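You operate a simulated robot arm through the tools that you are given. There is no shell and no other tool. Be economical: measure what you need, move in short steps, check, and stop when the job is done.

You run a simulated robot arm. Do the job below in one go: nothing can be reset, and whatever is moved stays where it is left.

## Task
Put the 10 teal filter from the top of the plywood bench on the top of the dark chest and the 50 teal filter on the top of the service bench. Pull the desk drawer open. Do these in any order. Set down upright: teal filter.

Only the result counts: the job must be done as asked and must still hold three seconds after the hand-in. Knocking over, shifting, dropping, spilling or breaking anything else fails it.

## Robot
A 7-joint arm with a vacuum gripper on a trunk, on a base that drives. Base frame: it is fixed to the floor where the robot stands at the start and does not move with it; the origin is under the middle of the robot, x ahead of it, y to its left, z up; the surface under the hand at the start is at about z = 860. Readings come in mm, rad, newtons and seconds.
With the tool pointing down near the work surface it reaches from about 140 to 820 mm from the robot's upright axis, wherever it stands. Its first joint turns from -2.897 to 2.897 rad. Places, roughly: desk drawer [300, 9100, 700]; top of the dark chest [500, -800, 900]; top of the service bench (58x20 cm) [-1680, 1760, 800]. Payload 1.88 kg.
Tool frame: the origin (TCP) lies in the middle of the cups' lips, and z points out of the cups. The gripper has 1 cup of 32 mm across, covering 32 by 32 mm (tool x, y); the bellows give 14 mm. With the vacuum on, a cup seals on a smooth face that it is pressed against (1 to 4 N); it does not hold porous or soft things. The pull reaches 41 N.
Orientation is that of the tool frame in the base frame, as [roll, pitch, yaw] about the fixed x, y, z axes, in that order (R = Rz(yaw) Ry(pitch) Rx(roll)). With the cups facing straight down, the tool's x points along the base's -x, its y along +y and its z along -z.

## Interface
- The arm moves only by the tool servo_tool. Its argument "deltas" is one flat list of numbers, 7 for each row, row after row: the shift along the tool's x, y, z in units of 500 mm (1.0 is 500 mm), then the turn, a rotation vector about the tool's x, y, z in units of 120 degrees (1.0 is 120 degrees), then the vacuum: 1 switches it on, 0 off. In form: [tx, ty, tz, wx, wy, wz, suction, tx, ty, tz, wx, wy, wz, suction, ...]. A call has 1 to 12 rows; each row is the pose to reach, as a shift and turn from the pose commanded when the call began, along the tool's axes at that moment. A call with a number of a shift or a turn outside -1 to 1 is refused whole. A row lasts 0.2 s, in which the tool goes at most 50 mm and 0.15 rad; a call with a longer step from one row to the next is refused whole, and so is a gripper value outside its range. A pose out of reach is approached as far as the arm can. The call stops where the force on the tool passes 40 N (or 10 N more than at its start, if that is more) or the arm is blocked; 0.2 s more then pass. The pull builds up within a second once a cup has sealed. Time passes only in rows, and 0.2 s behind the last, so rows that repeat a pose give it time. It gives the time, the measured TCP pose, the force on the tool (base axes) and the pull of the vacuum at its end, in the units of the frame above (readings bear some noise), with the torque about the TCP (base axes, N m) and any sound that the robot's microphone picked up.
- Cameras (640 x 400 px; columns grow to the right, rows downward): "scene" is now at [21.7, 157.1, 1542.6]; the picture's right is [-0.08, -1.00, 0.00], its down [-0.69, 0.06, -0.72] and it looks along [0.72, -0.06, -0.69] (base axes); focal length 250 px, centre (320, 200). "wrist" rides on the gripper at [82, 14, -216] in the tool frame; the picture's right is [-0.17, 0.99, 0.00], its down [-0.91, -0.15, -0.37] and it looks along [-0.37, -0.06, 0.93] (tool axes); focal length 243 px, centre (320, 200).
- camera(camera): a new picture of that camera. It takes no simulated time.
- lift_body(by): slides the trunk up (or, below 0, down) by that many mm; the arm and the scene camera ride with it, the base frame stays. It gives what a move gives, with no picture.
- drive_base(legs): drives the robot by 1 to 6 legs, each [ahead, left, turn to the left] in mm, mm and rad, along the robot's own axes; the way and the turn of a leg run together, so that a leg with both is an arc; at most 1500 mm and 3.142 rad a leg. The arm and the cameras ride along, it lands a little off, and it stops where it bumps. It gives what a move gives.
- head_to(pan, tilt): turns the head with the scene camera to pan (to the left, within 2.705 rad either way) and tilt (down, from -0.506 to 1.204), counted from straight ahead of the robot. It gives what a move gives.
- probe_pixels(camera, pixels): there is no depth. For up to 12 entries [column, row, z] of the newest picture of that camera ("zoom" is the newest enlarged one), the place [x, y] in the base frame at which the ray of that pixel passes the height z, good to about 2 mm. It takes no simulated time.
- close_up(camera, box): a new picture of the part [left, top, right, bottom] of that camera's present view, enlarged. It takes no simulated time.
- sign_off(): hands the job in; it is judged then, once.

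Work in short steps. Measure before you move; look again where a grasp or a placing could have gone wrong, and mend it. You have 110 turns and 82 pictures in all, those below and enlarged ones among them. Switch the vacuum off and draw the arm clear of the work before you hand the job in, unless the task says otherwise; then end with one line.

The tools are called after ">>>" as name(argument=value, ...) on one line, values as JSON. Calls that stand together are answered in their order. servo_tool: Moves the arm, as the interface text tells. Its arguments: {"type":"object","properties":{"deltas":{"type":"array"}},"required":["deltas"]} The other tools are called the same way: lift_body (by) slides the trunk up or down; drive_base (legs) drives the base; head_to (pan, tilt) turns the head that bears the scene camera; camera (camera) takes a picture; probe_pixels (camera, pixels) gives the place at which the rays of pixels pass given heights; close_up (camera, box) takes an enlarged picture of a part of a camera's view; sign_off () hands the job in.

At the start:

```text
time_s: 0.0
eef_pos: [553.3, 113.1, 1149.9]
orientation: [3.142, 0.0, 3.14]
ft_force: [-0.1, 0.6, 0.0]
torque: [-0.02, -0.02, -0.01]
pull: 0.1
trunk travel left (down, up): [-500.0, 90.0]
robot x, y, heading: [2.4, 0.5, -0.0]
head pan, tilt: [-0.08, 0.763]
```

scene: 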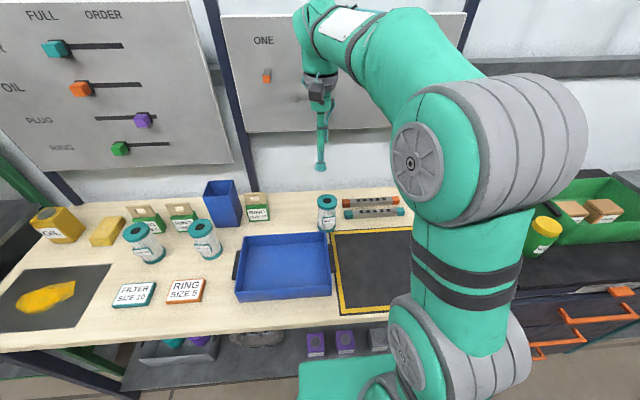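
wrist: 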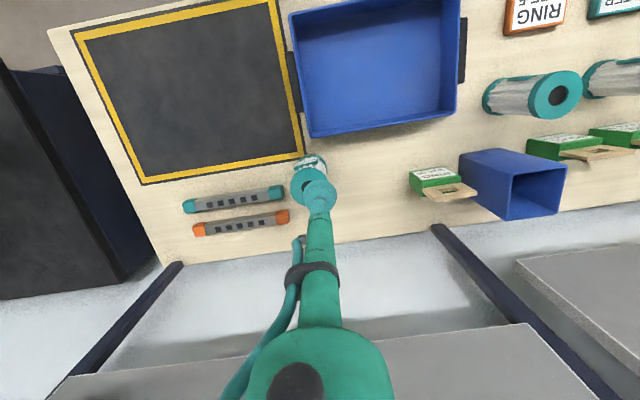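

The scene shows three teal filters at about (143,243), (205,240) and (327,212). I enlarge them to read the size labels.

>>> close_up(camera="scene", box=[100, 180, 260, 280])

>>> close_up(camera="scene", box=[280, 170, 440, 270])

```text
4.00 times, centred on (180, 230) of scene
```

zoom: 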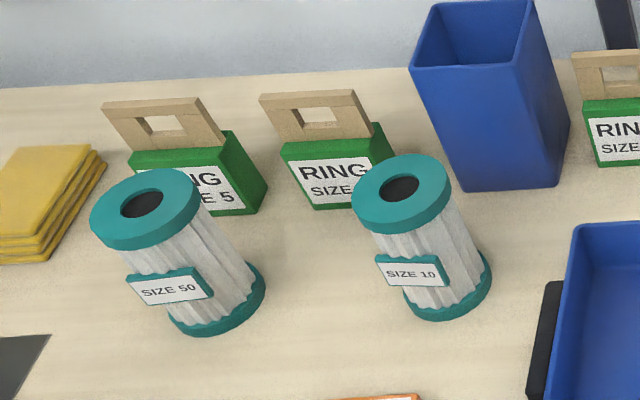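

```text
4.00 times, centred on (360, 220) of scene
```

zoom: 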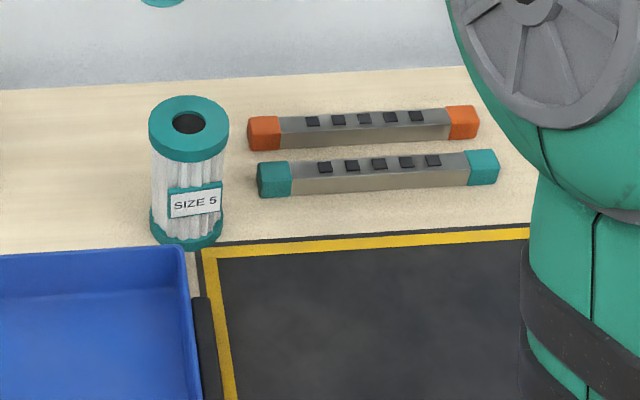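

Size 50 is the left one, size 10 the middle one, and the right one is size 5. I probe the rims of both at several heights to get position, size and height.

>>> probe_pixels(camera="scene", pixels=[[212, 260, 860], [222.5, 247, 860], [201, 251, 860], [200, 228, 960], [187.7, 228, 960], [212.5, 228, 960], [154, 264, 860], [136.5, 232, 960], [122.5, 233, 960], [150, 232, 960], [200, 228, 980], [136.5, 232, 980]])

>>> head_to(pan=-1.2, tilt=0.7)

>>> camera(camera="scene")

```text
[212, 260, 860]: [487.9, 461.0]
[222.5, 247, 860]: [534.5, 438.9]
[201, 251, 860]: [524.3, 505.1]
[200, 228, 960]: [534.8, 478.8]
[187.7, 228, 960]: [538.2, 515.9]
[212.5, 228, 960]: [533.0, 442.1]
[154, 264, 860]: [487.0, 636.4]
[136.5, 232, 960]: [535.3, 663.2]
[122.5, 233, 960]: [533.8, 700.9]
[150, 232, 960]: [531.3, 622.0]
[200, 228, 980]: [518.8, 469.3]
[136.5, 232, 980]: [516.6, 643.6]
```

```text
time_s: 1.4
eef_pos: [553.5, 112.5, 1150.3]
orientation: [3.142, -0.001, -3.141]
ft_force: [0.8, 0.8, 0.5]
torque: [0.0, 0.05, 0.0]
pull: 0.0
trunk travel left (down, up): [-500.0, 90.0]
robot x, y, heading: [4.5, -2.9, -0.001]
head pan, tilt: [-1.201, 0.7]
```

```text
77 pictures are left
```

scene: 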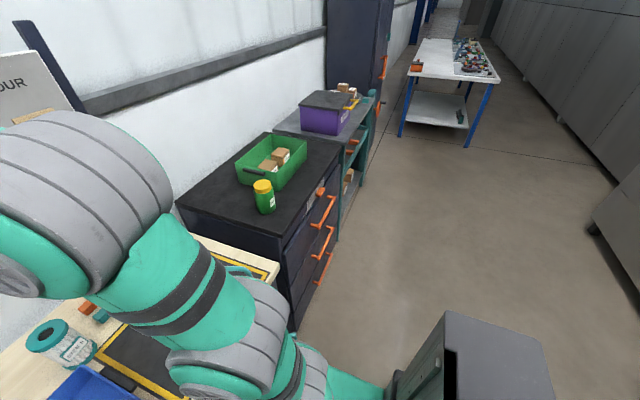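

The dark chest has free space in front/left of its top. Now I look left and behind to learn the surroundings.

>>> head_to(pan=1.3, tilt=0.5)

>>> camera(camera="scene")

>>> head_to(pan=2.4, tilt=0.5)

>>> camera(camera="scene")

```text
time_s: 3.6
eef_pos: [553.1, 111.8, 1149.3]
orientation: [-3.141, -0.001, 3.141]
ft_force: [-0.4, -0.8, -0.4]
torque: [0.0, 0.03, -0.01]
pull: 0.2
trunk travel left (down, up): [-500.0, 90.0]
robot x, y, heading: [2.9, -0.6, -0.0]
head pan, tilt: [1.3, 0.499]
```

```text
76 pictures are left
```

scene: 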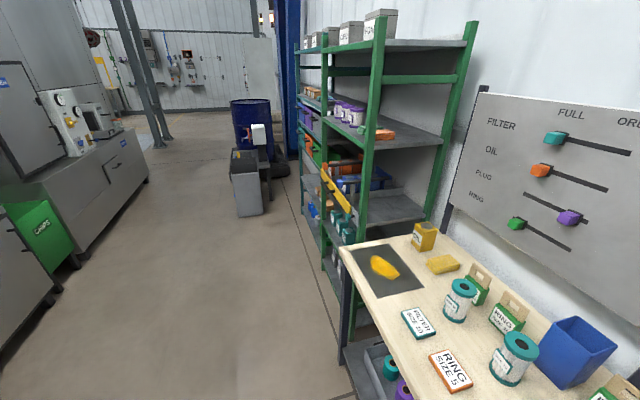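

```text
time_s: 5.0
eef_pos: [553.6, 112.6, 1149.8]
orientation: [-3.141, -0.003, 3.14]
ft_force: [-1.3, 0.4, -1.2]
torque: [0.02, 0.0, -0.01]
pull: 0.0
trunk travel left (down, up): [-500.0, 90.0]
robot x, y, heading: [0.2, -1.9, 0.001]
head pan, tilt: [2.4, 0.499]
```

```text
75 pictures are left
```

scene: 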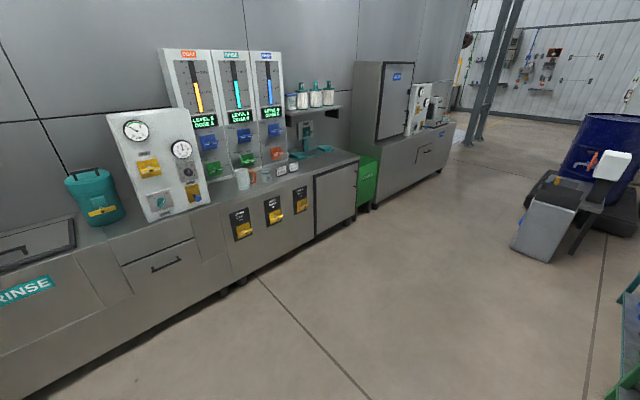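

The service bench spot [-1680,1760,800] should fall near (338,150) in this view; I enlarge it.

>>> close_up(camera="scene", box=[220, 80, 460, 230])

>>> probe_pixels(camera="scene", pixels=[[357, 157, 800], [357, 157, 900], [315, 148, 800], [315, 176, 800], [315, 176, 900], [240, 195, 900], [240, 195, 800], [442, 124, 800], [378, 145, 800], [405, 136, 800]])

```text
2.67 times, centred on (340, 155) of scene
```

zoom: 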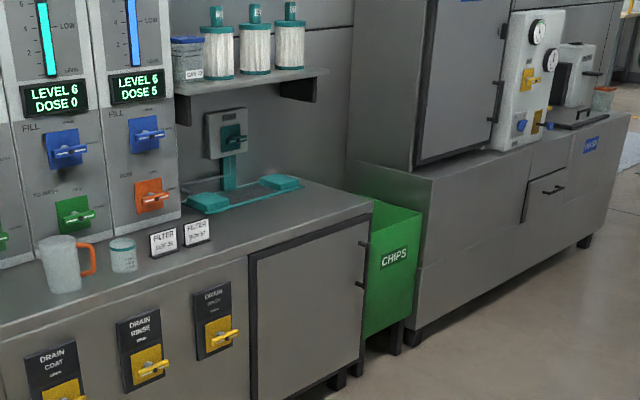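

```text
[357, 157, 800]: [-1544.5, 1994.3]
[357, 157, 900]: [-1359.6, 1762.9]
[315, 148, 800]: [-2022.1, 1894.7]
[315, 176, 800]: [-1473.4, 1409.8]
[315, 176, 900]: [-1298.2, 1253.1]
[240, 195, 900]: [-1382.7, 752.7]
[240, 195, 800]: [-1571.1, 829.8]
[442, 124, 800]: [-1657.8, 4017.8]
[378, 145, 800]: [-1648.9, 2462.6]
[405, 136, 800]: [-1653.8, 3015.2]
```

Service bench front strip is clear, front edge around x=-1545. Now I strafe left so both filters are well within reach.

>>> drive_base(legs=[[0, 350, 0]])

>>> head_to(pan=0.3, tilt=0.85)

>>> camera(camera="scene")

>>> camera(camera="wrist")

```text
time_s: 7.2
eef_pos: [552.2, 462.9, 1149.9]
orientation: [3.141, 0.0, 3.141]
ft_force: [-0.3, 0.5, 0.3]
torque: [0.01, -0.01, 0.02]
pull: 0.0
trunk travel left (down, up): [-500.0, 90.0]
robot x, y, heading: [-2.0, 353.5, 0.003]
head pan, tilt: [2.4, 0.499]
```

```text
time_s: 9.2
eef_pos: [553.7, 463.3, 1149.1]
orientation: [-3.139, 0.0, 3.142]
ft_force: [0.2, -0.2, 0.1]
torque: [-0.02, 0.03, 0.0]
pull: 0.0
trunk travel left (down, up): [-500.0, 90.0]
robot x, y, heading: [1.6, 346.5, 0.001]
head pan, tilt: [0.3, 0.85]
```

```text
73 pictures are left
```

scene: 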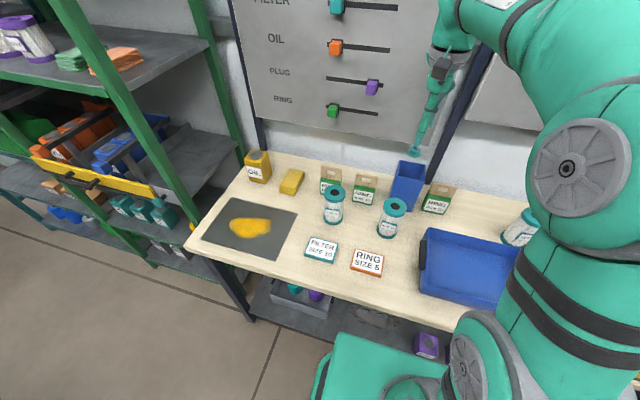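

```text
72 pictures are left
```

wrist: 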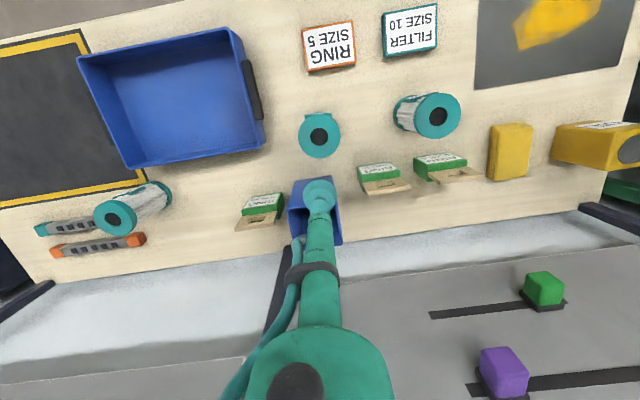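

Both filters are visible from both cameras. I enlarge both views of the tops to triangulate.

>>> close_up(camera="wrist", box=[280, 70, 480, 195])

>>> close_up(camera="scene", box=[300, 160, 428, 240])

```text
3.20 times, centred on (380, 132) of wrist
```

zoom: 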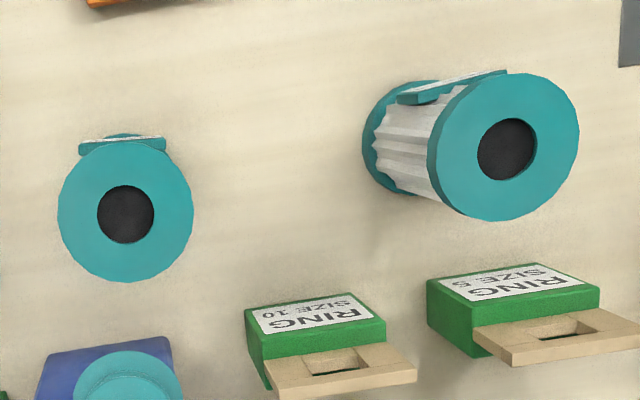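

```text
5.00 times, centred on (364, 200) of scene
```

zoom: 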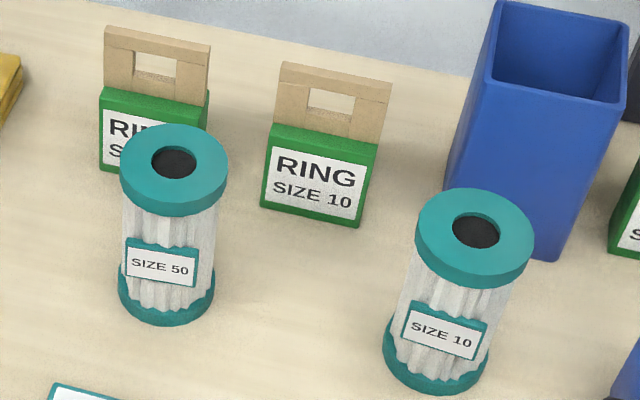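

I probe the top centres in both pictures at candidate heights to find where they agree.

>>> probe_pixels(camera="wrist", pixels=[[319.1, 137.5, 960], [319.1, 137.5, 975], [319.1, 137.5, 990], [438.4, 115.9, 960], [438.4, 115.9, 975], [438.4, 115.9, 990], [310.3, 137.5, 975], [328.1, 137.5, 975], [297.8, 137.5, 975], [340.3, 137.5, 975]])

>>> probe_pixels(camera="scene", pixels=[[395, 206.2, 960], [395, 206.2, 975], [395, 206.2, 990], [334.6, 192.6, 960], [334.6, 192.6, 975], [334.6, 192.6, 990]])

```text
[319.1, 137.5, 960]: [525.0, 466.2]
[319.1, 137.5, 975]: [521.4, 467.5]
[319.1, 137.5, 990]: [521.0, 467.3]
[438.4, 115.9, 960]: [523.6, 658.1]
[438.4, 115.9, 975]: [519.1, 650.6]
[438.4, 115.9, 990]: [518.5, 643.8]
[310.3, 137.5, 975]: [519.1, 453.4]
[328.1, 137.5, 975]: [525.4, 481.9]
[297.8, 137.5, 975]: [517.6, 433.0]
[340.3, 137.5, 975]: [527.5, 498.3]
```

```text
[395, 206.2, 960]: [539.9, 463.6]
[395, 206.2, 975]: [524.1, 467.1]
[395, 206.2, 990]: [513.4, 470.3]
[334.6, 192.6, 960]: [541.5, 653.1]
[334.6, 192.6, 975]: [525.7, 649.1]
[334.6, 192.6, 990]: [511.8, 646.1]
```

Tops lie at z≈979: size 10 centre ≈(521,467), size 50 ≈(519,648), outer Ø≈67, hole Ø≈29. The 32 mm cup can just cover the hole if centred. I move over size 10 to z≈1010.

>>> servo_tool(deltas=[0.065, 0.008, 0.07, 0, 0, 0, 0, 0.065, 0.008, 0.14, 0, 0, 0, 0, 0.065, 0.008, 0.21, 0, 0, 0, 0, 0.065, 0.008, 0.28, 0, 0, 0, 0, 0.065, 0.008, 0.28, 0, 0, 0, 0])

>>> close_up(camera="wrist", box=[240, 100, 400, 200])

>>> close_up(camera="scene", box=[340, 150, 436, 210])

```text
time_s: 10.4
eef_pos: [520.6, 466.8, 1009.1]
orientation: [-3.141, -0.001, 3.141]
ft_force: [-1.0, 0.1, 0.7]
torque: [0.03, 0.03, 0.02]
pull: 0.0
trunk travel left (down, up): [-500.0, 90.0]
robot x, y, heading: [-3.3, 350.6, -0.002]
head pan, tilt: [0.3, 0.85]
```

```text
4.00 times, centred on (320, 150) of wrist
```

zoom: 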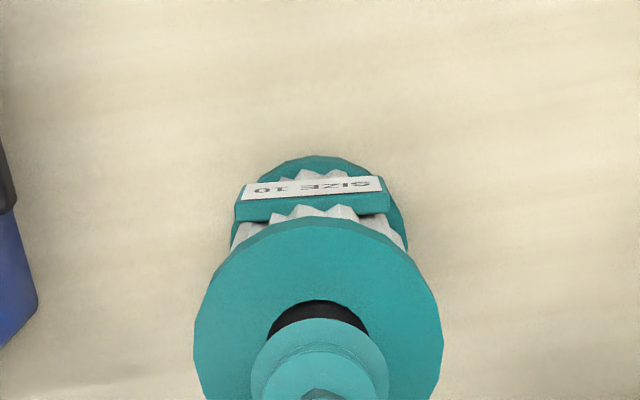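

```text
6.67 times, centred on (388, 180) of scene
```

zoom: 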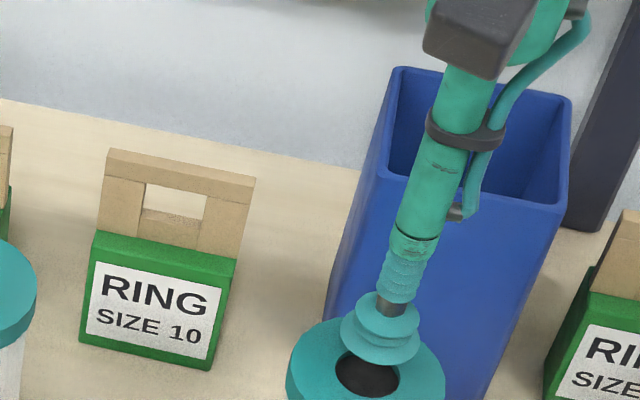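

Laterally it is centred (hole col 318, cup col 319). I check fore-aft by probing the front edges of the rim and hole.

>>> probe_pixels(camera="wrist", pixels=[[319.5, 154.5, 979], [319.5, 175, 979], [288.5, 180, 979], [350.5, 180, 979]])

>>> close_up(camera="scene", box=[360, 180, 440, 230])

```text
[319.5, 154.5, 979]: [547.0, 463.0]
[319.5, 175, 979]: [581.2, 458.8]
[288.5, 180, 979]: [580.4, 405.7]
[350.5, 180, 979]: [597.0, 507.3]
```

```text
8.00 times, centred on (400, 205) of scene
```

zoom: 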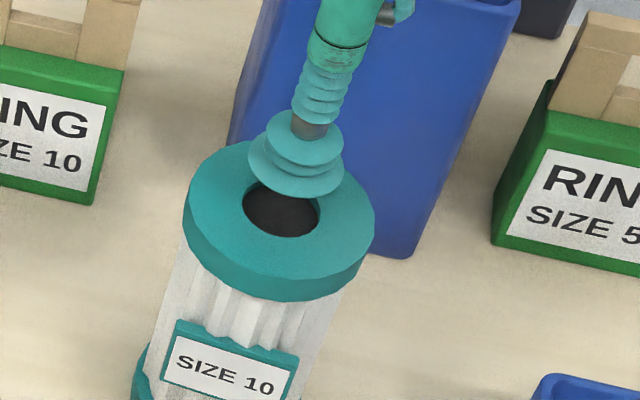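

The wrist probe used the older picture, so ignore it. I probe the fresh scene zoom: hole edges (242,207), (319,212), (281,237) and rim edges (184,205), (375,215), front (285,274).

>>> probe_pixels(camera="zoom", pixels=[[242, 207, 979], [319, 212, 979], [279, 238, 979], [184, 203, 979], [375, 213, 979], [274, 276, 979], [280, 208, 979]])

>>> close_up(camera="wrist", box=[270, 130, 366, 190])

>>> probe_pixels(camera="zoom", pixels=[[320, 163, 979], [320, 300, 979], [130, 350, 979], [510, 350, 979]])

```text
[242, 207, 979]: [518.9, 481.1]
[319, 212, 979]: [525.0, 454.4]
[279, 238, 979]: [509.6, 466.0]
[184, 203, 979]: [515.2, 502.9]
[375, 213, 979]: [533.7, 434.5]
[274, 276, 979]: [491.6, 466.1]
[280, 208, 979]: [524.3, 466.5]
```

```text
6.67 times, centred on (318, 160) of wrist
```

zoom: 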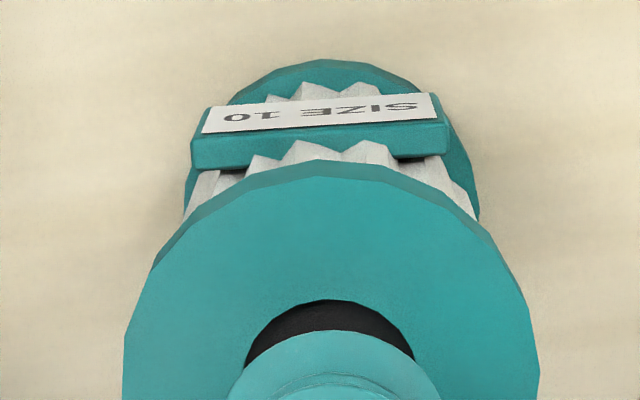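

```text
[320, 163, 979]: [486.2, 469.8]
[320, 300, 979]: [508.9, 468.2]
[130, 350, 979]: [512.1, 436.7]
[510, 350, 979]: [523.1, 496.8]
```

Hole centre ≈(523,467.4). I shift +2 mm in x and descend with vacuum on to about z=977, watching the force.

>>> servo_tool(deltas=[-0.0045, 0.001, 0.03, 0, 0, 0, 0, -0.0045, 0.001, 0.054, 0, 0, 0, 1, -0.0045, 0.001, 0.06, 0, 0, 0, 1, -0.0045, 0.001, 0.064, 0, 0, 0, 1, -0.0045, 0.001, 0.064, 0, 0, 0, 1, -0.0045, 0.001, 0.064, 0, 0, 0, 1])

```text
time_s: 11.8
eef_pos: [522.3, 468.3, 980.4]
orientation: [3.141, 0.005, -3.138]
ft_force: [-1.4, 0.7, 29.1]
torque: [0.01, 0.03, -0.03]
pull: 40.3
trunk travel left (down, up): [-500.0, 90.0]
robot x, y, heading: [-0.7, 347.0, 0.004]
head pan, tilt: [0.3, 0.85]
```

Sealed with pull 40 N. I lift slowly.

>>> servo_tool(deltas=[0, 0, -0.01, 0, 0, 0, 1, 0, 0, -0.03, 0, 0, 0, 1, 0, 0, -0.07, 0, 0, 0, 1, 0, 0, -0.12, 0, 0, 0, 1, 0, 0, -0.18, 0, 0, 0, 1, 0, 0, -0.24, 0, 0, 0, 1, 0, 0, -0.3, 0, 0, 0, 1, 0, 0, -0.3, 0, 0, 0, 1])

>>> camera(camera="scene")

```text
time_s: 13.6
eef_pos: [523.4, 466.9, 1127.5]
orientation: [-3.141, 0.001, -3.139]
ft_force: [0.1, 0.4, -2.0]
torque: [0.01, -0.02, -0.01]
pull: 40.0
trunk travel left (down, up): [-500.0, 90.0]
robot x, y, heading: [0.2, 353.5, 0.001]
head pan, tilt: [0.3, 0.85]
```

```text
65 pictures are left
```

scene: 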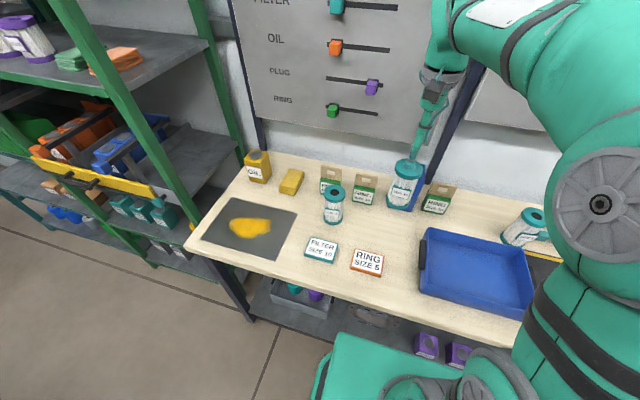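

Held well (about 2 N weight). I raise the trunk for clearance and look at the chest before driving.

>>> lift_body(by=80)

>>> head_to(pan=-1.2, tilt=0.6)

>>> camera(camera="scene")

```text
time_s: 14.8
eef_pos: [523.0, 467.5, 1207.2]
orientation: [3.141, 0.001, -3.141]
ft_force: [-0.3, -0.6, -2.1]
torque: [0.0, 0.02, -0.01]
pull: 40.4
trunk travel left (down, up): [-580.0, 10.0]
robot x, y, heading: [2.1, 349.8, -0.001]
head pan, tilt: [0.3, 0.85]
```

```text
time_s: 16.4
eef_pos: [522.1, 466.6, 1208.0]
orientation: [3.141, 0.0, -3.139]
ft_force: [0.0, 0.0, -1.8]
torque: [-0.01, 0.04, -0.03]
pull: 41.0
trunk travel left (down, up): [-580.0, 10.0]
robot x, y, heading: [0.4, 348.7, -0.001]
head pan, tilt: [-1.201, 0.6]
```

```text
64 pictures are left
```

scene: 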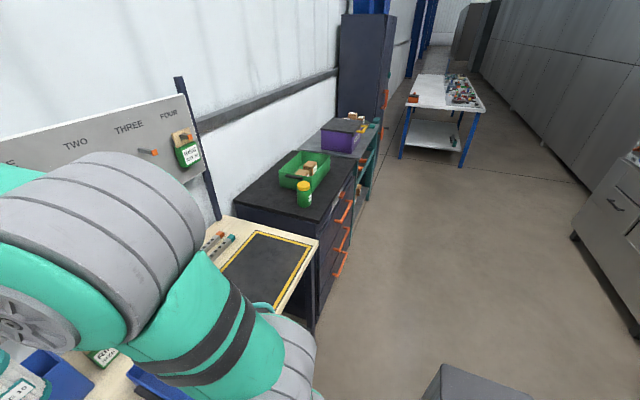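

I probe the chest corners, handles, jar and tray base positions.

>>> probe_pixels(camera="scene", pixels=[[319, 221, 900], [357, 158, 900], [233, 206, 900], [286, 152, 900], [304, 206, 900], [311, 191, 900], [278, 180, 900], [318, 240, 860], [353, 208, 820], [347, 270, 450], [330, 167, 900], [298, 151, 900]])

>>> close_up(camera="scene", box=[220, 130, 380, 230])

```text
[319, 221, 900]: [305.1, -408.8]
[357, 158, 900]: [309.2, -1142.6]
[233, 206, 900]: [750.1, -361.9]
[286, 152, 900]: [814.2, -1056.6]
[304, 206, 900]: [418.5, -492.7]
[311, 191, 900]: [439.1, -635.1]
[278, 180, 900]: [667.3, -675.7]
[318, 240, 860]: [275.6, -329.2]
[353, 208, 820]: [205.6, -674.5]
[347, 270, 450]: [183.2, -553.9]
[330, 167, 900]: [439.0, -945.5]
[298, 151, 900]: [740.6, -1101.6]
```

```text
4.00 times, centred on (300, 180) of scene
```

zoom: 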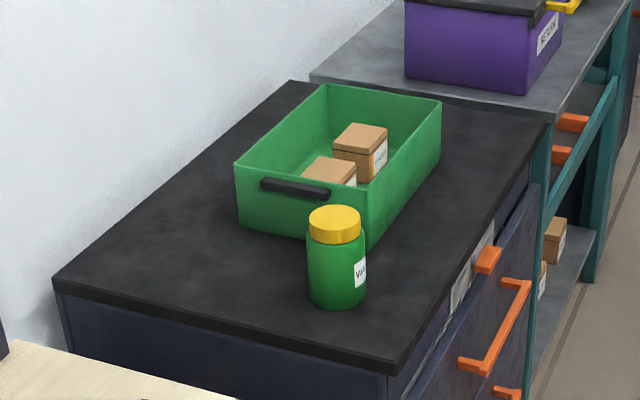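

Chest top spans x≈305–790, y≈-400 to -1130; jar near (440,-530), tray from y≈-620. I will place at about (600,-490), free, reachable from y≈-60. Drive right 410.

>>> drive_base(legs=[[0, -410, 0]])

>>> head_to(pan=-0.8, tilt=0.75)

>>> camera(camera="scene")

```text
time_s: 18.9
eef_pos: [523.3, 61.8, 1206.9]
orientation: [-3.14, 0.001, -3.136]
ft_force: [-0.2, -0.6, -2.5]
torque: [0.01, -0.01, -0.01]
pull: 40.6
trunk travel left (down, up): [-580.0, 10.0]
robot x, y, heading: [-0.4, -60.5, 0.003]
head pan, tilt: [-1.201, 0.6]
```

```text
time_s: 19.8
eef_pos: [523.1, 62.1, 1208.0]
orientation: [-3.141, 0.0, -3.135]
ft_force: [0.1, 0.0, -2.3]
torque: [0.01, 0.01, 0.02]
pull: 40.6
trunk travel left (down, up): [-580.0, 10.0]
robot x, y, heading: [2.3, -57.9, 0.009]
head pan, tilt: [-0.799, 0.75]
```

```text
62 pictures are left
```

scene: 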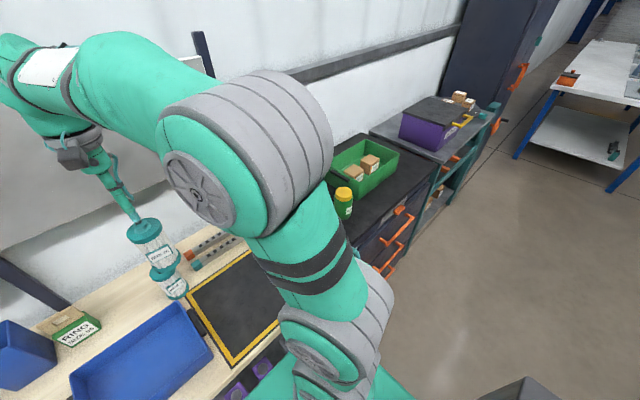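

Arm swings right toward the chest in the first of two moves, staying at z≈1208.

>>> servo_tool(deltas=[0, -0.05, 0, 0, 0, 0, 1, -0.01, -0.13, 0, 0, 0, 0, 1, -0.02, -0.21, 0, 0, 0, 0, 1, -0.03, -0.29, 0, 0, 0, 0, 1, -0.05, -0.37, 0, 0, 0, 0, 1, -0.07, -0.45, 0, 0, 0, 0, 1, -0.09, -0.53, 0, 0, 0, 0, 1, -0.11, -0.61, 0, 0, 0, 0, 1, -0.12, -0.69, 0, 0, 0, 0, 1, -0.13, -0.77, 0, 0, 0, 0, 1, -0.14, -0.84, 0, 0, 0, 0, 1, -0.14, -0.84, 0, 0, 0, 0, 1])

>>> head_to(pan=-1.0, tilt=0.75)

>>> camera(camera="scene")

>>> camera(camera="wrist")

```text
time_s: 22.4
eef_pos: [595.7, -357.9, 1206.9]
orientation: [-3.141, 0.0, -3.133]
ft_force: [0.5, -0.8, -2.7]
torque: [0.0, -0.02, 0.01]
pull: 40.5
trunk travel left (down, up): [-580.0, 10.0]
robot x, y, heading: [4.4, -58.2, 0.006]
head pan, tilt: [-0.799, 0.75]
```

```text
time_s: 23.1
eef_pos: [595.5, -357.5, 1208.3]
orientation: [3.141, -0.001, -3.134]
ft_force: [0.1, 0.1, -2.3]
torque: [0.01, -0.01, -0.02]
pull: 41.0
trunk travel left (down, up): [-580.0, 10.0]
robot x, y, heading: [1.3, -58.9, 0.007]
head pan, tilt: [-1.0, 0.75]
```

```text
61 pictures are left
```

scene: 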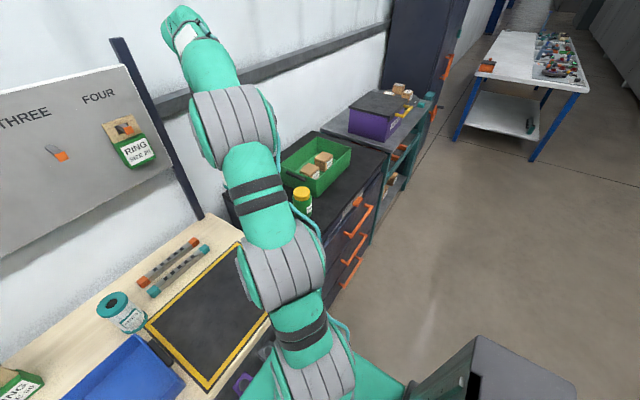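

```text
60 pictures are left
```

wrist: 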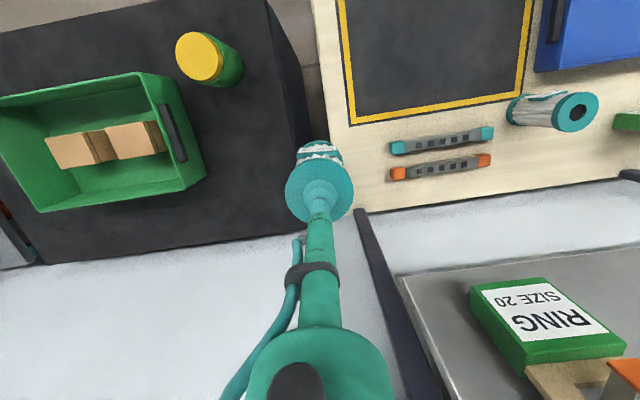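

I probe chest edges, jar and tray from the wrist view to set the final target.

>>> probe_pixels(camera="wrist", pixels=[[300, 148, 900], [270, 10, 900], [250, 238, 900], [120, 252, 900], [240, 78, 900], [205, 178, 1000], [205, 178, 960], [40, 212, 980], [200, 60, 990]])

```text
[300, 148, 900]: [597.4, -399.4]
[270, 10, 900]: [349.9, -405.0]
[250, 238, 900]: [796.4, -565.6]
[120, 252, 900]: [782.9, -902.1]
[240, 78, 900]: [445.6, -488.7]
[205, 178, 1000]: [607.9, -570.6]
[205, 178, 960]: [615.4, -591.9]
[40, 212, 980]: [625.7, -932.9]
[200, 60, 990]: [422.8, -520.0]
```

Free strip between chest edge y=-400 and tray y≈-585. Target (600,-488): move there, then lower to TCP z≈1035.

>>> servo_tool(deltas=[0, -0.08, 0, 0, 0, 0, 1, -0.004, -0.16, 0, 0, 0, 0, 1, -0.008, -0.22, 0, 0, 0, 0, 1, -0.009, -0.26, 0, 0, 0, 0, 1, -0.009, -0.26, 0.08, 0, 0, 0, 1, -0.009, -0.26, 0.16, 0, 0, 0, 1, -0.009, -0.26, 0.24, 0, 0, 0, 1, -0.009, -0.26, 0.31, 0, 0, 0, 1, -0.009, -0.26, 0.345, 0, 0, 0, 1, -0.009, -0.26, 0.345, 0, 0, 0, 1])

>>> camera(camera="wrist")

>>> close_up(camera="scene", box=[200, 120, 360, 220])

```text
time_s: 25.3
eef_pos: [613.2, -499.6, 1091.0]
orientation: [3.111, -0.038, -3.134]
ft_force: [0.5, -0.5, -2.3]
torque: [0.04, -0.01, 0.0]
pull: 40.4
out of reach, approached as far as the arm can: row 5, 6, 7, 8, 9, 10
trunk travel left (down, up): [-580.0, 10.0]
robot x, y, heading: [3.1, -58.5, 0.011]
head pan, tilt: [-1.0, 0.75]
```

```text
59 pictures are left
```

wrist: 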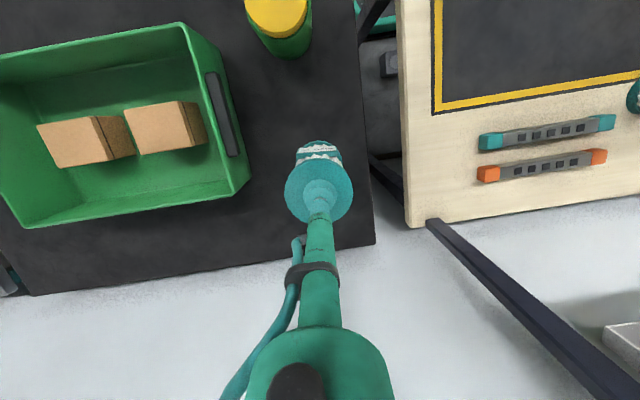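

```text
4.00 times, centred on (280, 170) of scene
```

zoom: 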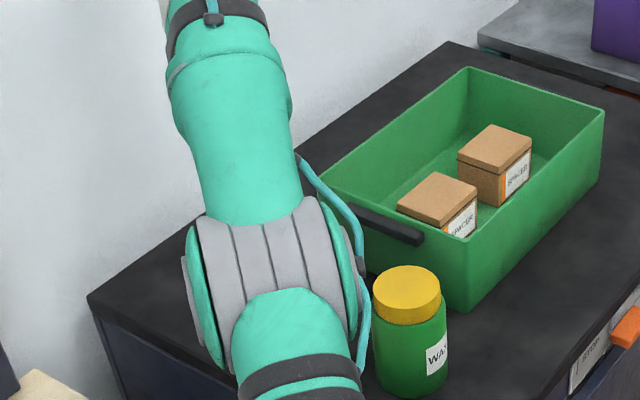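

The arm runs out of reach with the trunk raised (slight tilt of ~0.04 rad). I back up to z≈1200 first, then lower with the trunk.

>>> servo_tool(deltas=[0, 0, -0.05, 0, 0, 0, 1, 0, 0, -0.12, 0, 0, 0, 1, 0, 0, -0.2, 0, 0, 0, 1, 0, 0, -0.2, 0, 0, 0, 1])

```text
time_s: 26.3
eef_pos: [610.9, -496.1, 1179.7]
orientation: [3.136, -0.007, -3.134]
ft_force: [0.6, -0.1, -3.7]
torque: [0.14, 0.15, -0.03]
pull: 41.1
out of reach, approached as far as the arm can: row 3, 4
trunk travel left (down, up): [-580.0, 10.0]
robot x, y, heading: [2.1, -55.4, 0.006]
head pan, tilt: [-1.0, 0.75]
```

I pull in to about (585,-482) then check the tilt.

>>> servo_tool(deltas=[0.025, 0.015, 0, 0, 0, 0, 1, 0.05, 0.03, 0, 0, 0, 0, 1, 0.05, 0.03, 0, 0, 0, 0, 1, 0.05, 0.03, 0, 0, 0, 0, 1])

```text
time_s: 27.3
eef_pos: [597.0, -489.5, 1189.8]
orientation: [3.141, -0.004, -3.138]
ft_force: [-1.0, -0.6, -1.9]
torque: [0.01, 0.0, 0.0]
pull: 40.5
out of reach, approached as far as the arm can: row 1, 2, 3, 4
trunk travel left (down, up): [-580.0, 10.0]
robot x, y, heading: [2.4, -58.4, 0.006]
head pan, tilt: [-1.0, 0.75]
```

Orientation is fine (tilt 4 mrad), position (597,-490). Now lower via the trunk by 145 mm.

>>> lift_body(by=-145)

>>> servo_tool(deltas=[0, 0, 0, 0, 0, 0, 1])

>>> camera(camera="wrist")

>>> camera(camera="scene")

```text
time_s: 29.0
eef_pos: [598.9, -488.7, 1045.9]
orientation: [3.141, -0.003, -3.135]
ft_force: [-0.2, -0.6, -2.4]
torque: [0.02, 0.0, -0.03]
pull: 40.5
trunk travel left (down, up): [-435.0, 155.0]
robot x, y, heading: [-1.4, -58.7, 0.01]
head pan, tilt: [-1.0, 0.75]
```

```text
time_s: 29.4
eef_pos: [598.1, -490.1, 1046.8]
orientation: [3.138, -0.005, -3.135]
ft_force: [-0.1, -0.1, -2.8]
torque: [-0.02, -0.03, 0.03]
pull: 40.6
trunk travel left (down, up): [-435.0, 155.0]
robot x, y, heading: [3.4, -58.7, 0.009]
head pan, tilt: [-1.0, 0.75]
```

```text
57 pictures are left
```

wrist: 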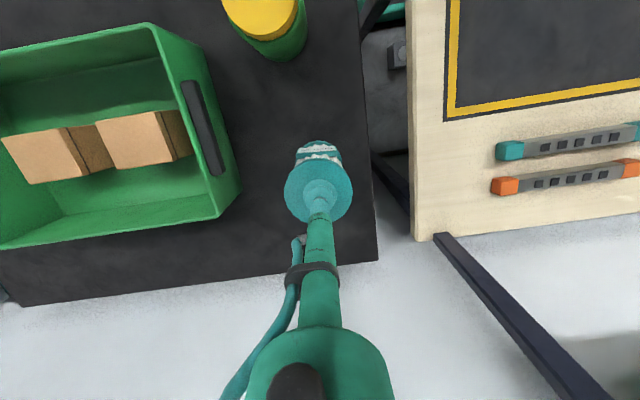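

```text
56 pictures are left
```

scene: 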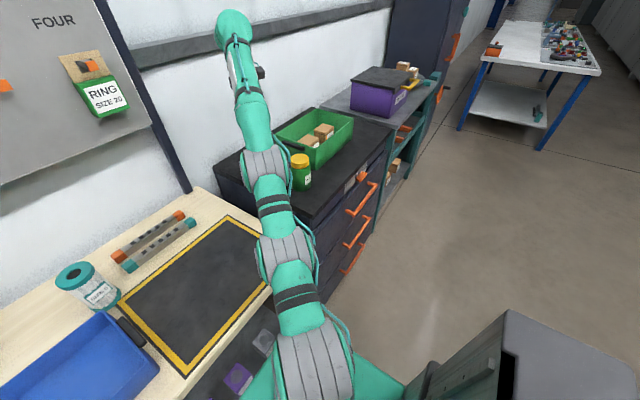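

Good clearance to tray and chest edge. Lower by the trunk 20 mm more.

>>> lift_body(by=-21)

>>> servo_tool(deltas=[0, 0, 0.004, 0, 0, 0, 1, 0, 0, 0.004, 0, 0, 0, 1])

```text
time_s: 30.1
eef_pos: [598.2, -488.4, 1025.8]
orientation: [-3.141, 0.001, -3.136]
ft_force: [1.6, -1.2, 3.1]
torque: [-0.05, 0.0, 0.02]
pull: 40.9
trunk travel left (down, up): [-414.0, 176.0]
robot x, y, heading: [1.6, -54.7, 0.004]
head pan, tilt: [-1.0, 0.75]
```

```text
time_s: 30.7
eef_pos: [598.6, -489.8, 1024.2]
orientation: [-3.141, 0.001, -3.137]
ft_force: [1.1, -0.9, 11.9]
torque: [-0.03, -0.01, 0.04]
pull: 40.9
trunk travel left (down, up): [-414.0, 176.0]
robot x, y, heading: [2.0, -59.8, 0.009]
head pan, tilt: [-1.0, 0.75]
```

Contact: force +12 N, so it stands on the chest. I switch the vacuum off, wait, and rise gently.

>>> servo_tool(deltas=[0, 0, 0, 0, 0, 0, 0, 0, 0, 0, 0, 0, 0, 0, 0, 0, 0, 0, 0, 0, 0, 0, 0, 0, 0, 0, 0, 0, 0, 0, 0, 0, 0, 0, 0])

>>> servo_tool(deltas=[0, 0, -0.01, 0, 0, 0, 0, 0, 0, -0.03, 0, 0, 0, 0, 0, 0, -0.07, 0, 0, 0, 0, 0, 0, -0.12, 0, 0, 0, 0, 0, 0, -0.18, 0, 0, 0, 0, 0, 0, -0.24, 0, 0, 0, 0, 0, 0, -0.3, 0, 0, 0, 0])

>>> camera(camera="wrist")

```text
time_s: 31.9
eef_pos: [598.4, -489.2, 1023.7]
orientation: [3.141, -0.001, -3.134]
ft_force: [-0.4, -0.4, 1.0]
torque: [-0.02, -0.05, -0.01]
pull: 0.0
trunk travel left (down, up): [-414.0, 176.0]
robot x, y, heading: [1.5, -56.5, 0.009]
head pan, tilt: [-1.0, 0.75]
```

```text
time_s: 33.5
eef_pos: [564.4, -458.3, 1113.2]
orientation: [3.139, 0.0, -3.133]
ft_force: [-0.9, 0.3, 0.5]
torque: [0.0, 0.03, 0.01]
pull: 0.2
out of reach, approached as far as the arm can: row 3, 4, 5, 6, 7
trunk travel left (down, up): [-414.0, 176.0]
robot x, y, heading: [2.2, -54.8, 0.005]
head pan, tilt: [-1.0, 0.75]
```

```text
55 pictures are left
```

wrist: 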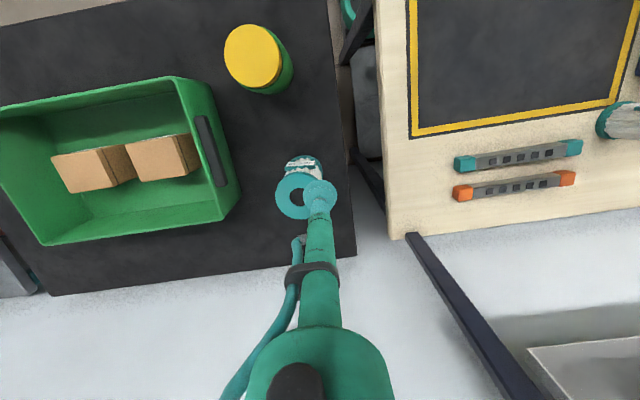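

The size 10 stands upright and free. I raise the trunk, swing the arm back ahead of the robot, then drive left to the size 50.

>>> lift_body(by=80)

>>> servo_tool(deltas=[0.03, 0.06, 0, 0, 0, 0, 0, 0.06, 0.14, 0, 0, 0, 0, 0, 0.07, 0.22, 0, 0, 0, 0, 0, 0.08, 0.3, 0, 0, 0, 0, 0, 0.08, 0.38, 0, 0, 0, 0, 0, 0.08, 0.46, 0, 0, 0, 0, 0, 0.08, 0.54, 0, 0, 0, 0, 0, 0.08, 0.62, 0, 0, 0, 0, 0, 0.08, 0.7, 0, 0, 0, 0, 0, 0.08, 0.78, 0, 0, 0, 0, 0, 0.08, 0.86, 0, 0, 0, 0, 0, 0.08, 0.94, 0, 0, 0, 0, 0])

>>> drive_base(legs=[[0, 530, 0]])

>>> head_to(pan=0.3, tilt=0.85)

>>> camera(camera="scene")

>>> camera(camera="wrist")

```text
time_s: 34.7
eef_pos: [565.3, -457.9, 1194.3]
orientation: [3.141, -0.003, -3.134]
ft_force: [-0.5, -0.4, 0.2]
torque: [0.03, -0.01, 0.0]
pull: 0.1
trunk travel left (down, up): [-494.0, 96.0]
robot x, y, heading: [-3.8, -55.8, 0.009]
head pan, tilt: [-1.0, 0.75]
```

```text
time_s: 37.3
eef_pos: [522.1, 13.3, 1191.7]
orientation: [-3.141, -0.001, -3.135]
ft_force: [-0.7, -0.6, 0.1]
torque: [0.01, 0.0, 0.01]
pull: 0.2
trunk travel left (down, up): [-494.0, 96.0]
robot x, y, heading: [1.5, -56.1, 0.011]
head pan, tilt: [-1.0, 0.75]
```

```text
time_s: 40.3
eef_pos: [517.0, 538.1, 1193.0]
orientation: [-3.141, 0.0, -3.131]
ft_force: [0.5, 0.2, 0.3]
torque: [0.04, 0.0, 0.0]
pull: 0.0
trunk travel left (down, up): [-494.0, 96.0]
robot x, y, heading: [-3.1, 465.0, 0.009]
head pan, tilt: [-1.0, 0.75]
```

```text
time_s: 41.8
eef_pos: [517.9, 539.1, 1193.0]
orientation: [-3.141, -0.002, -3.13]
ft_force: [-0.6, 1.0, -0.7]
torque: [-0.05, -0.03, -0.03]
pull: 0.1
trunk travel left (down, up): [-494.0, 96.0]
robot x, y, heading: [-2.0, 465.5, 0.011]
head pan, tilt: [0.3, 0.85]
```

```text
54 pictures are left
```

scene: 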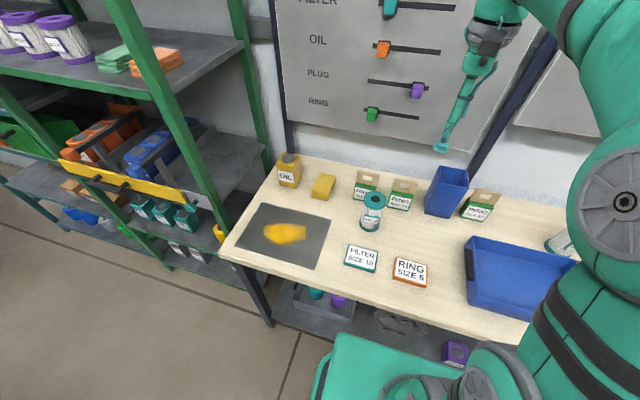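

```text
53 pictures are left
```

wrist: 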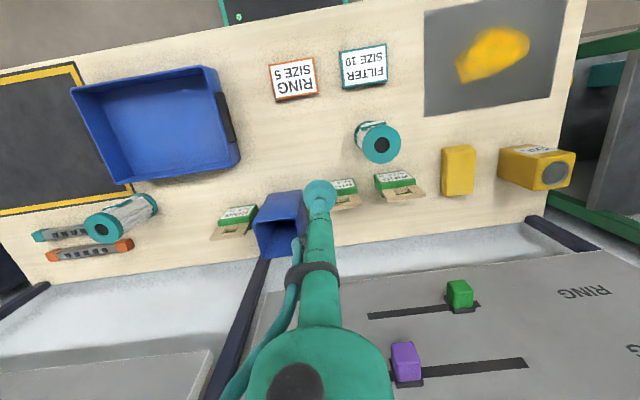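

I move above the size 50 at about (521,648), z≈1012, to then refine the centre.

>>> servo_tool(deltas=[-0.009, 0.07, 0.03, 0, 0, 0, 0, -0.009, 0.15, 0.07, 0, 0, 0, 0, -0.009, 0.219, 0.12, 0, 0, 0, 0, -0.009, 0.219, 0.2, 0, 0, 0, 0, -0.009, 0.219, 0.28, 0, 0, 0, 0, -0.009, 0.219, 0.34, 0, 0, 0, 0, -0.009, 0.219, 0.362, 0, 0, 0, 0, -0.009, 0.219, 0.362, 0, 0, 0, 0])

>>> close_up(camera="scene", box=[332, 172, 412, 222])

>>> probe_pixels(camera="zoom", pixels=[[320, 200, 979]])

>>> close_up(camera="wrist", box=[270, 130, 366, 190])

```text
time_s: 43.6
eef_pos: [520.3, 649.4, 1010.7]
orientation: [-3.14, 0.002, -3.132]
ft_force: [0.1, 0.6, 0.2]
torque: [-0.02, 0.01, 0.0]
pull: 0.2
trunk travel left (down, up): [-494.0, 96.0]
robot x, y, heading: [-3.1, 467.7, 0.008]
head pan, tilt: [0.3, 0.85]
```

```text
8.00 times, centred on (372, 197) of scene
```

zoom: 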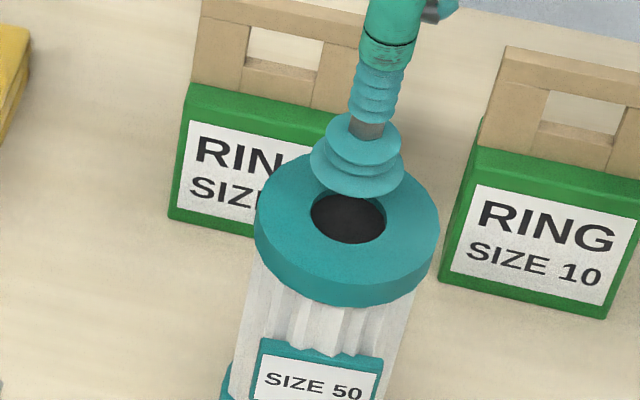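

```text
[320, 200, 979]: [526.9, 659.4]
```

```text
6.67 times, centred on (318, 160) of wrist
```

zoom: 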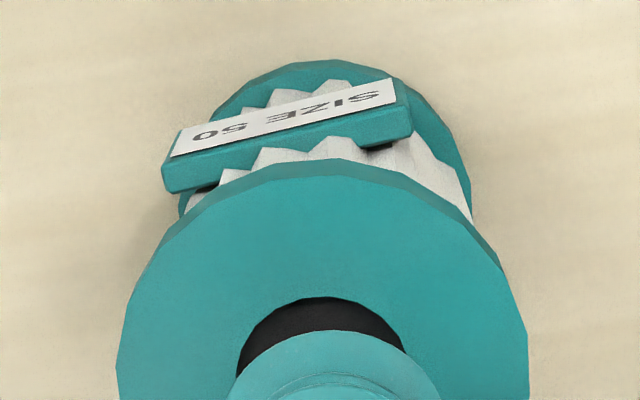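

In the wrist zoom the hole centre is col ~321 versus cup ~335, so the hole is slightly at lower y. I probe the wrist-zoom hole front and rim.

>>> probe_pixels(camera="zoom", pixels=[[321, 297, 979], [241, 350, 979], [403, 350, 979], [322, 160, 979], [118, 350, 979], [527, 350, 979]])

>>> close_up(camera="scene", box=[332, 172, 412, 222])

>>> probe_pixels(camera="zoom", pixels=[[311, 215, 979], [386, 217, 979], [347, 243, 979], [255, 215, 979], [439, 220, 979], [342, 281, 979]])

```text
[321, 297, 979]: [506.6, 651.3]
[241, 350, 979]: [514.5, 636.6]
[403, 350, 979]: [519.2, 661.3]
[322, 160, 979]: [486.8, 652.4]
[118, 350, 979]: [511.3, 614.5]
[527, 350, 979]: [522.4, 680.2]
```

```text
8.00 times, centred on (372, 197) of scene
```

zoom: 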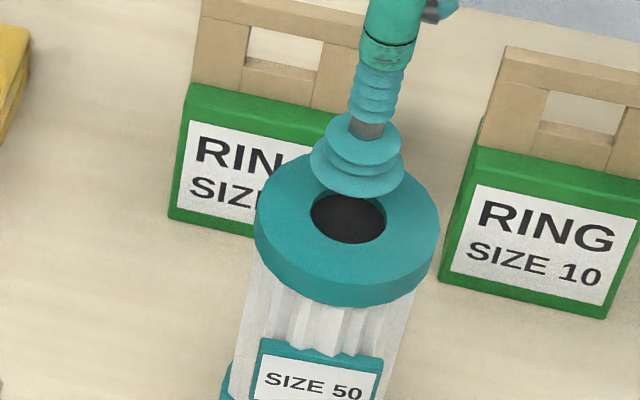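

```text
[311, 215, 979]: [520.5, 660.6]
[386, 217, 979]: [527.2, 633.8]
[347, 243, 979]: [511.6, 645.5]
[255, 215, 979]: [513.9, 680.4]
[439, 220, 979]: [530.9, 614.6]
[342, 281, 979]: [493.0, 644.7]
```

Hole centre ≈(522.3,647.5). Shift by about +1.8, -1.6 mm and press down with vacuum.

>>> servo_tool(deltas=[-0.0036, -0.0032, 0.03, 0, 0, 0, 0, -0.0036, -0.0032, 0.056, 0, 0, 0, 1, -0.0036, -0.0032, 0.062, 0, 0, 0, 1, -0.0036, -0.0032, 0.066, 0, 0, 0, 1, -0.0036, -0.0032, 0.066, 0, 0, 0, 1, -0.0036, -0.0032, 0.066, 0, 0, 0, 1])

```text
time_s: 45.0
eef_pos: [522.1, 647.9, 982.3]
orientation: [3.14, 0.003, -3.131]
ft_force: [0.1, 2.4, 27.4]
torque: [-0.02, 0.05, -0.04]
pull: 41.0
trunk travel left (down, up): [-494.0, 96.0]
robot x, y, heading: [-4.6, 467.1, 0.01]
head pan, tilt: [0.3, 0.85]
```

Sealed (41 N). I lift it straight up.

>>> servo_tool(deltas=[0, 0, -0.01, 0, 0, 0, 1, 0, 0, -0.03, 0, 0, 0, 1, 0, 0, -0.07, 0, 0, 0, 1, 0, 0, -0.13, 0, 0, 0, 1, 0, 0, -0.2, 0, 0, 0, 1, 0, 0, -0.27, 0, 0, 0, 1, 0, 0, -0.34, 0, 0, 0, 1, 0, 0, -0.4, 0, 0, 0, 1, 0, 0, -0.4, 0, 0, 0, 1])

>>> camera(camera="scene")

```text
time_s: 47.0
eef_pos: [523.4, 646.7, 1177.7]
orientation: [3.141, -0.001, -3.13]
ft_force: [0.9, -0.2, -1.8]
torque: [0.02, -0.05, 0.02]
pull: 40.5
trunk travel left (down, up): [-494.0, 96.0]
robot x, y, heading: [-3.7, 466.4, 0.01]
head pan, tilt: [0.3, 0.85]
```

```text
49 pictures are left
```

scene: 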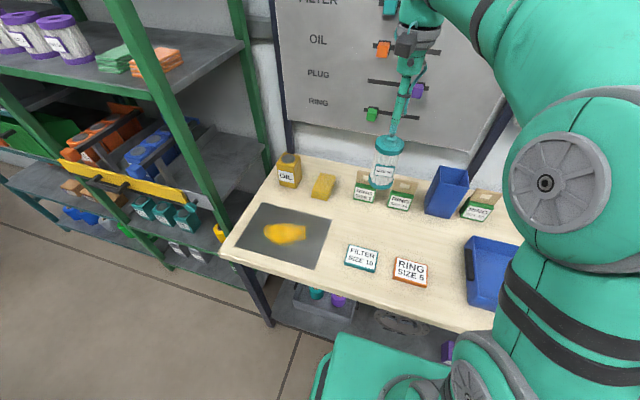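

Held. Now back away from the bench, strafe toward y≈1750, then turn to face the service bench.

>>> drive_base(legs=[[-640, 0, 0], [0, 1280, 0]])

>>> head_to(pan=1.4, tilt=0.5)

>>> camera(camera="scene")

```text
time_s: 56.6
eef_pos: [-133.0, 1922.4, 1180.0]
orientation: [3.138, -0.002, -3.122]
ft_force: [0.0, -0.4, -2.6]
torque: [0.03, 0.02, 0.01]
pull: 40.7
trunk travel left (down, up): [-494.0, 96.0]
robot x, y, heading: [-658.0, 1733.6, 0.02]
head pan, tilt: [0.3, 0.85]
```

```text
time_s: 57.9
eef_pos: [-132.9, 1922.0, 1178.4]
orientation: [-3.14, -0.001, -3.124]
ft_force: [-0.6, 0.2, -2.9]
torque: [0.0, 0.01, -0.03]
pull: 40.5
trunk travel left (down, up): [-494.0, 96.0]
robot x, y, heading: [-653.3, 1740.5, 0.018]
head pan, tilt: [1.4, 0.499]
```

```text
48 pictures are left
```

scene: 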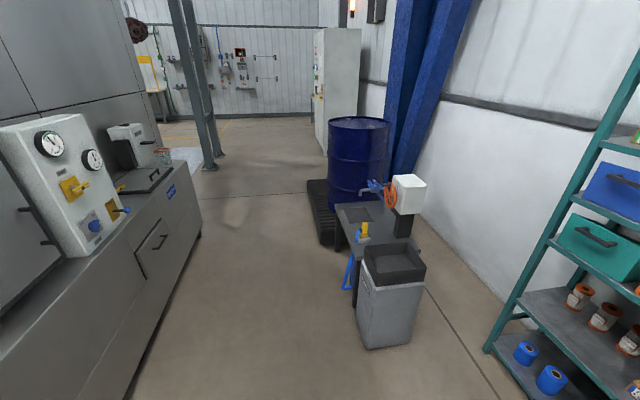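

I check the distance to the grey bin, valve and machine before turning.

>>> probe_pixels(camera="scene", pixels=[[368, 348, 0], [412, 344, 0], [358, 288, 300], [200, 235, 0], [190, 200, 800], [350, 285, 100], [490, 350, 0]])

```text
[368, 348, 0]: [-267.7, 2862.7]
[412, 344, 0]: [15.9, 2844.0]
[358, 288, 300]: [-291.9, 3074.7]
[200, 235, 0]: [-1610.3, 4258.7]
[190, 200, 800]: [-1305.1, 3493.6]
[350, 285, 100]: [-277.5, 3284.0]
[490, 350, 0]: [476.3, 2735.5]
```

Plenty of room (bin ≥1100 mm away). Turn by about π to face the service bench and look.

>>> drive_base(legs=[[0, 0, 3.12]])

>>> head_to(pan=-0.4, tilt=0.7)

>>> camera(camera="scene")

>>> camera(camera="wrist")

```text
time_s: 65.6
eef_pos: [-1188.1, 1573.1, 1177.8]
orientation: [-3.141, -0.002, -0.018]
ft_force: [0.3, -0.7, -1.4]
torque: [-0.02, -0.01, 0.02]
pull: 41.1
trunk travel left (down, up): [-494.0, 96.0]
robot x, y, heading: [-655.8, 1737.7, 3.127]
head pan, tilt: [1.4, 0.499]
```

```text
time_s: 67.4
eef_pos: [-1187.2, 1573.2, 1178.9]
orientation: [3.141, -0.001, -0.018]
ft_force: [0.3, 0.0, -2.2]
torque: [-0.03, 0.04, 0.03]
pull: 40.8
trunk travel left (down, up): [-494.0, 96.0]
robot x, y, heading: [-656.3, 1737.6, 3.126]
head pan, tilt: [-0.4, 0.7]
```

```text
47 pictures are left
```

scene: 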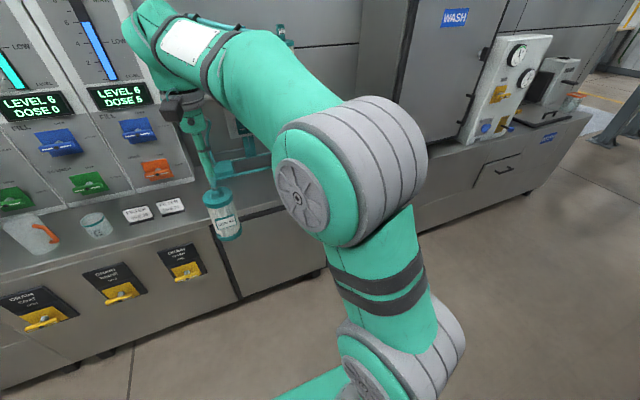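

```text
46 pictures are left
```

wrist: 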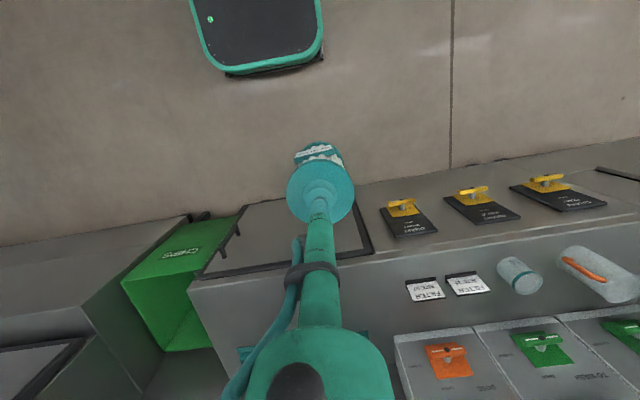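

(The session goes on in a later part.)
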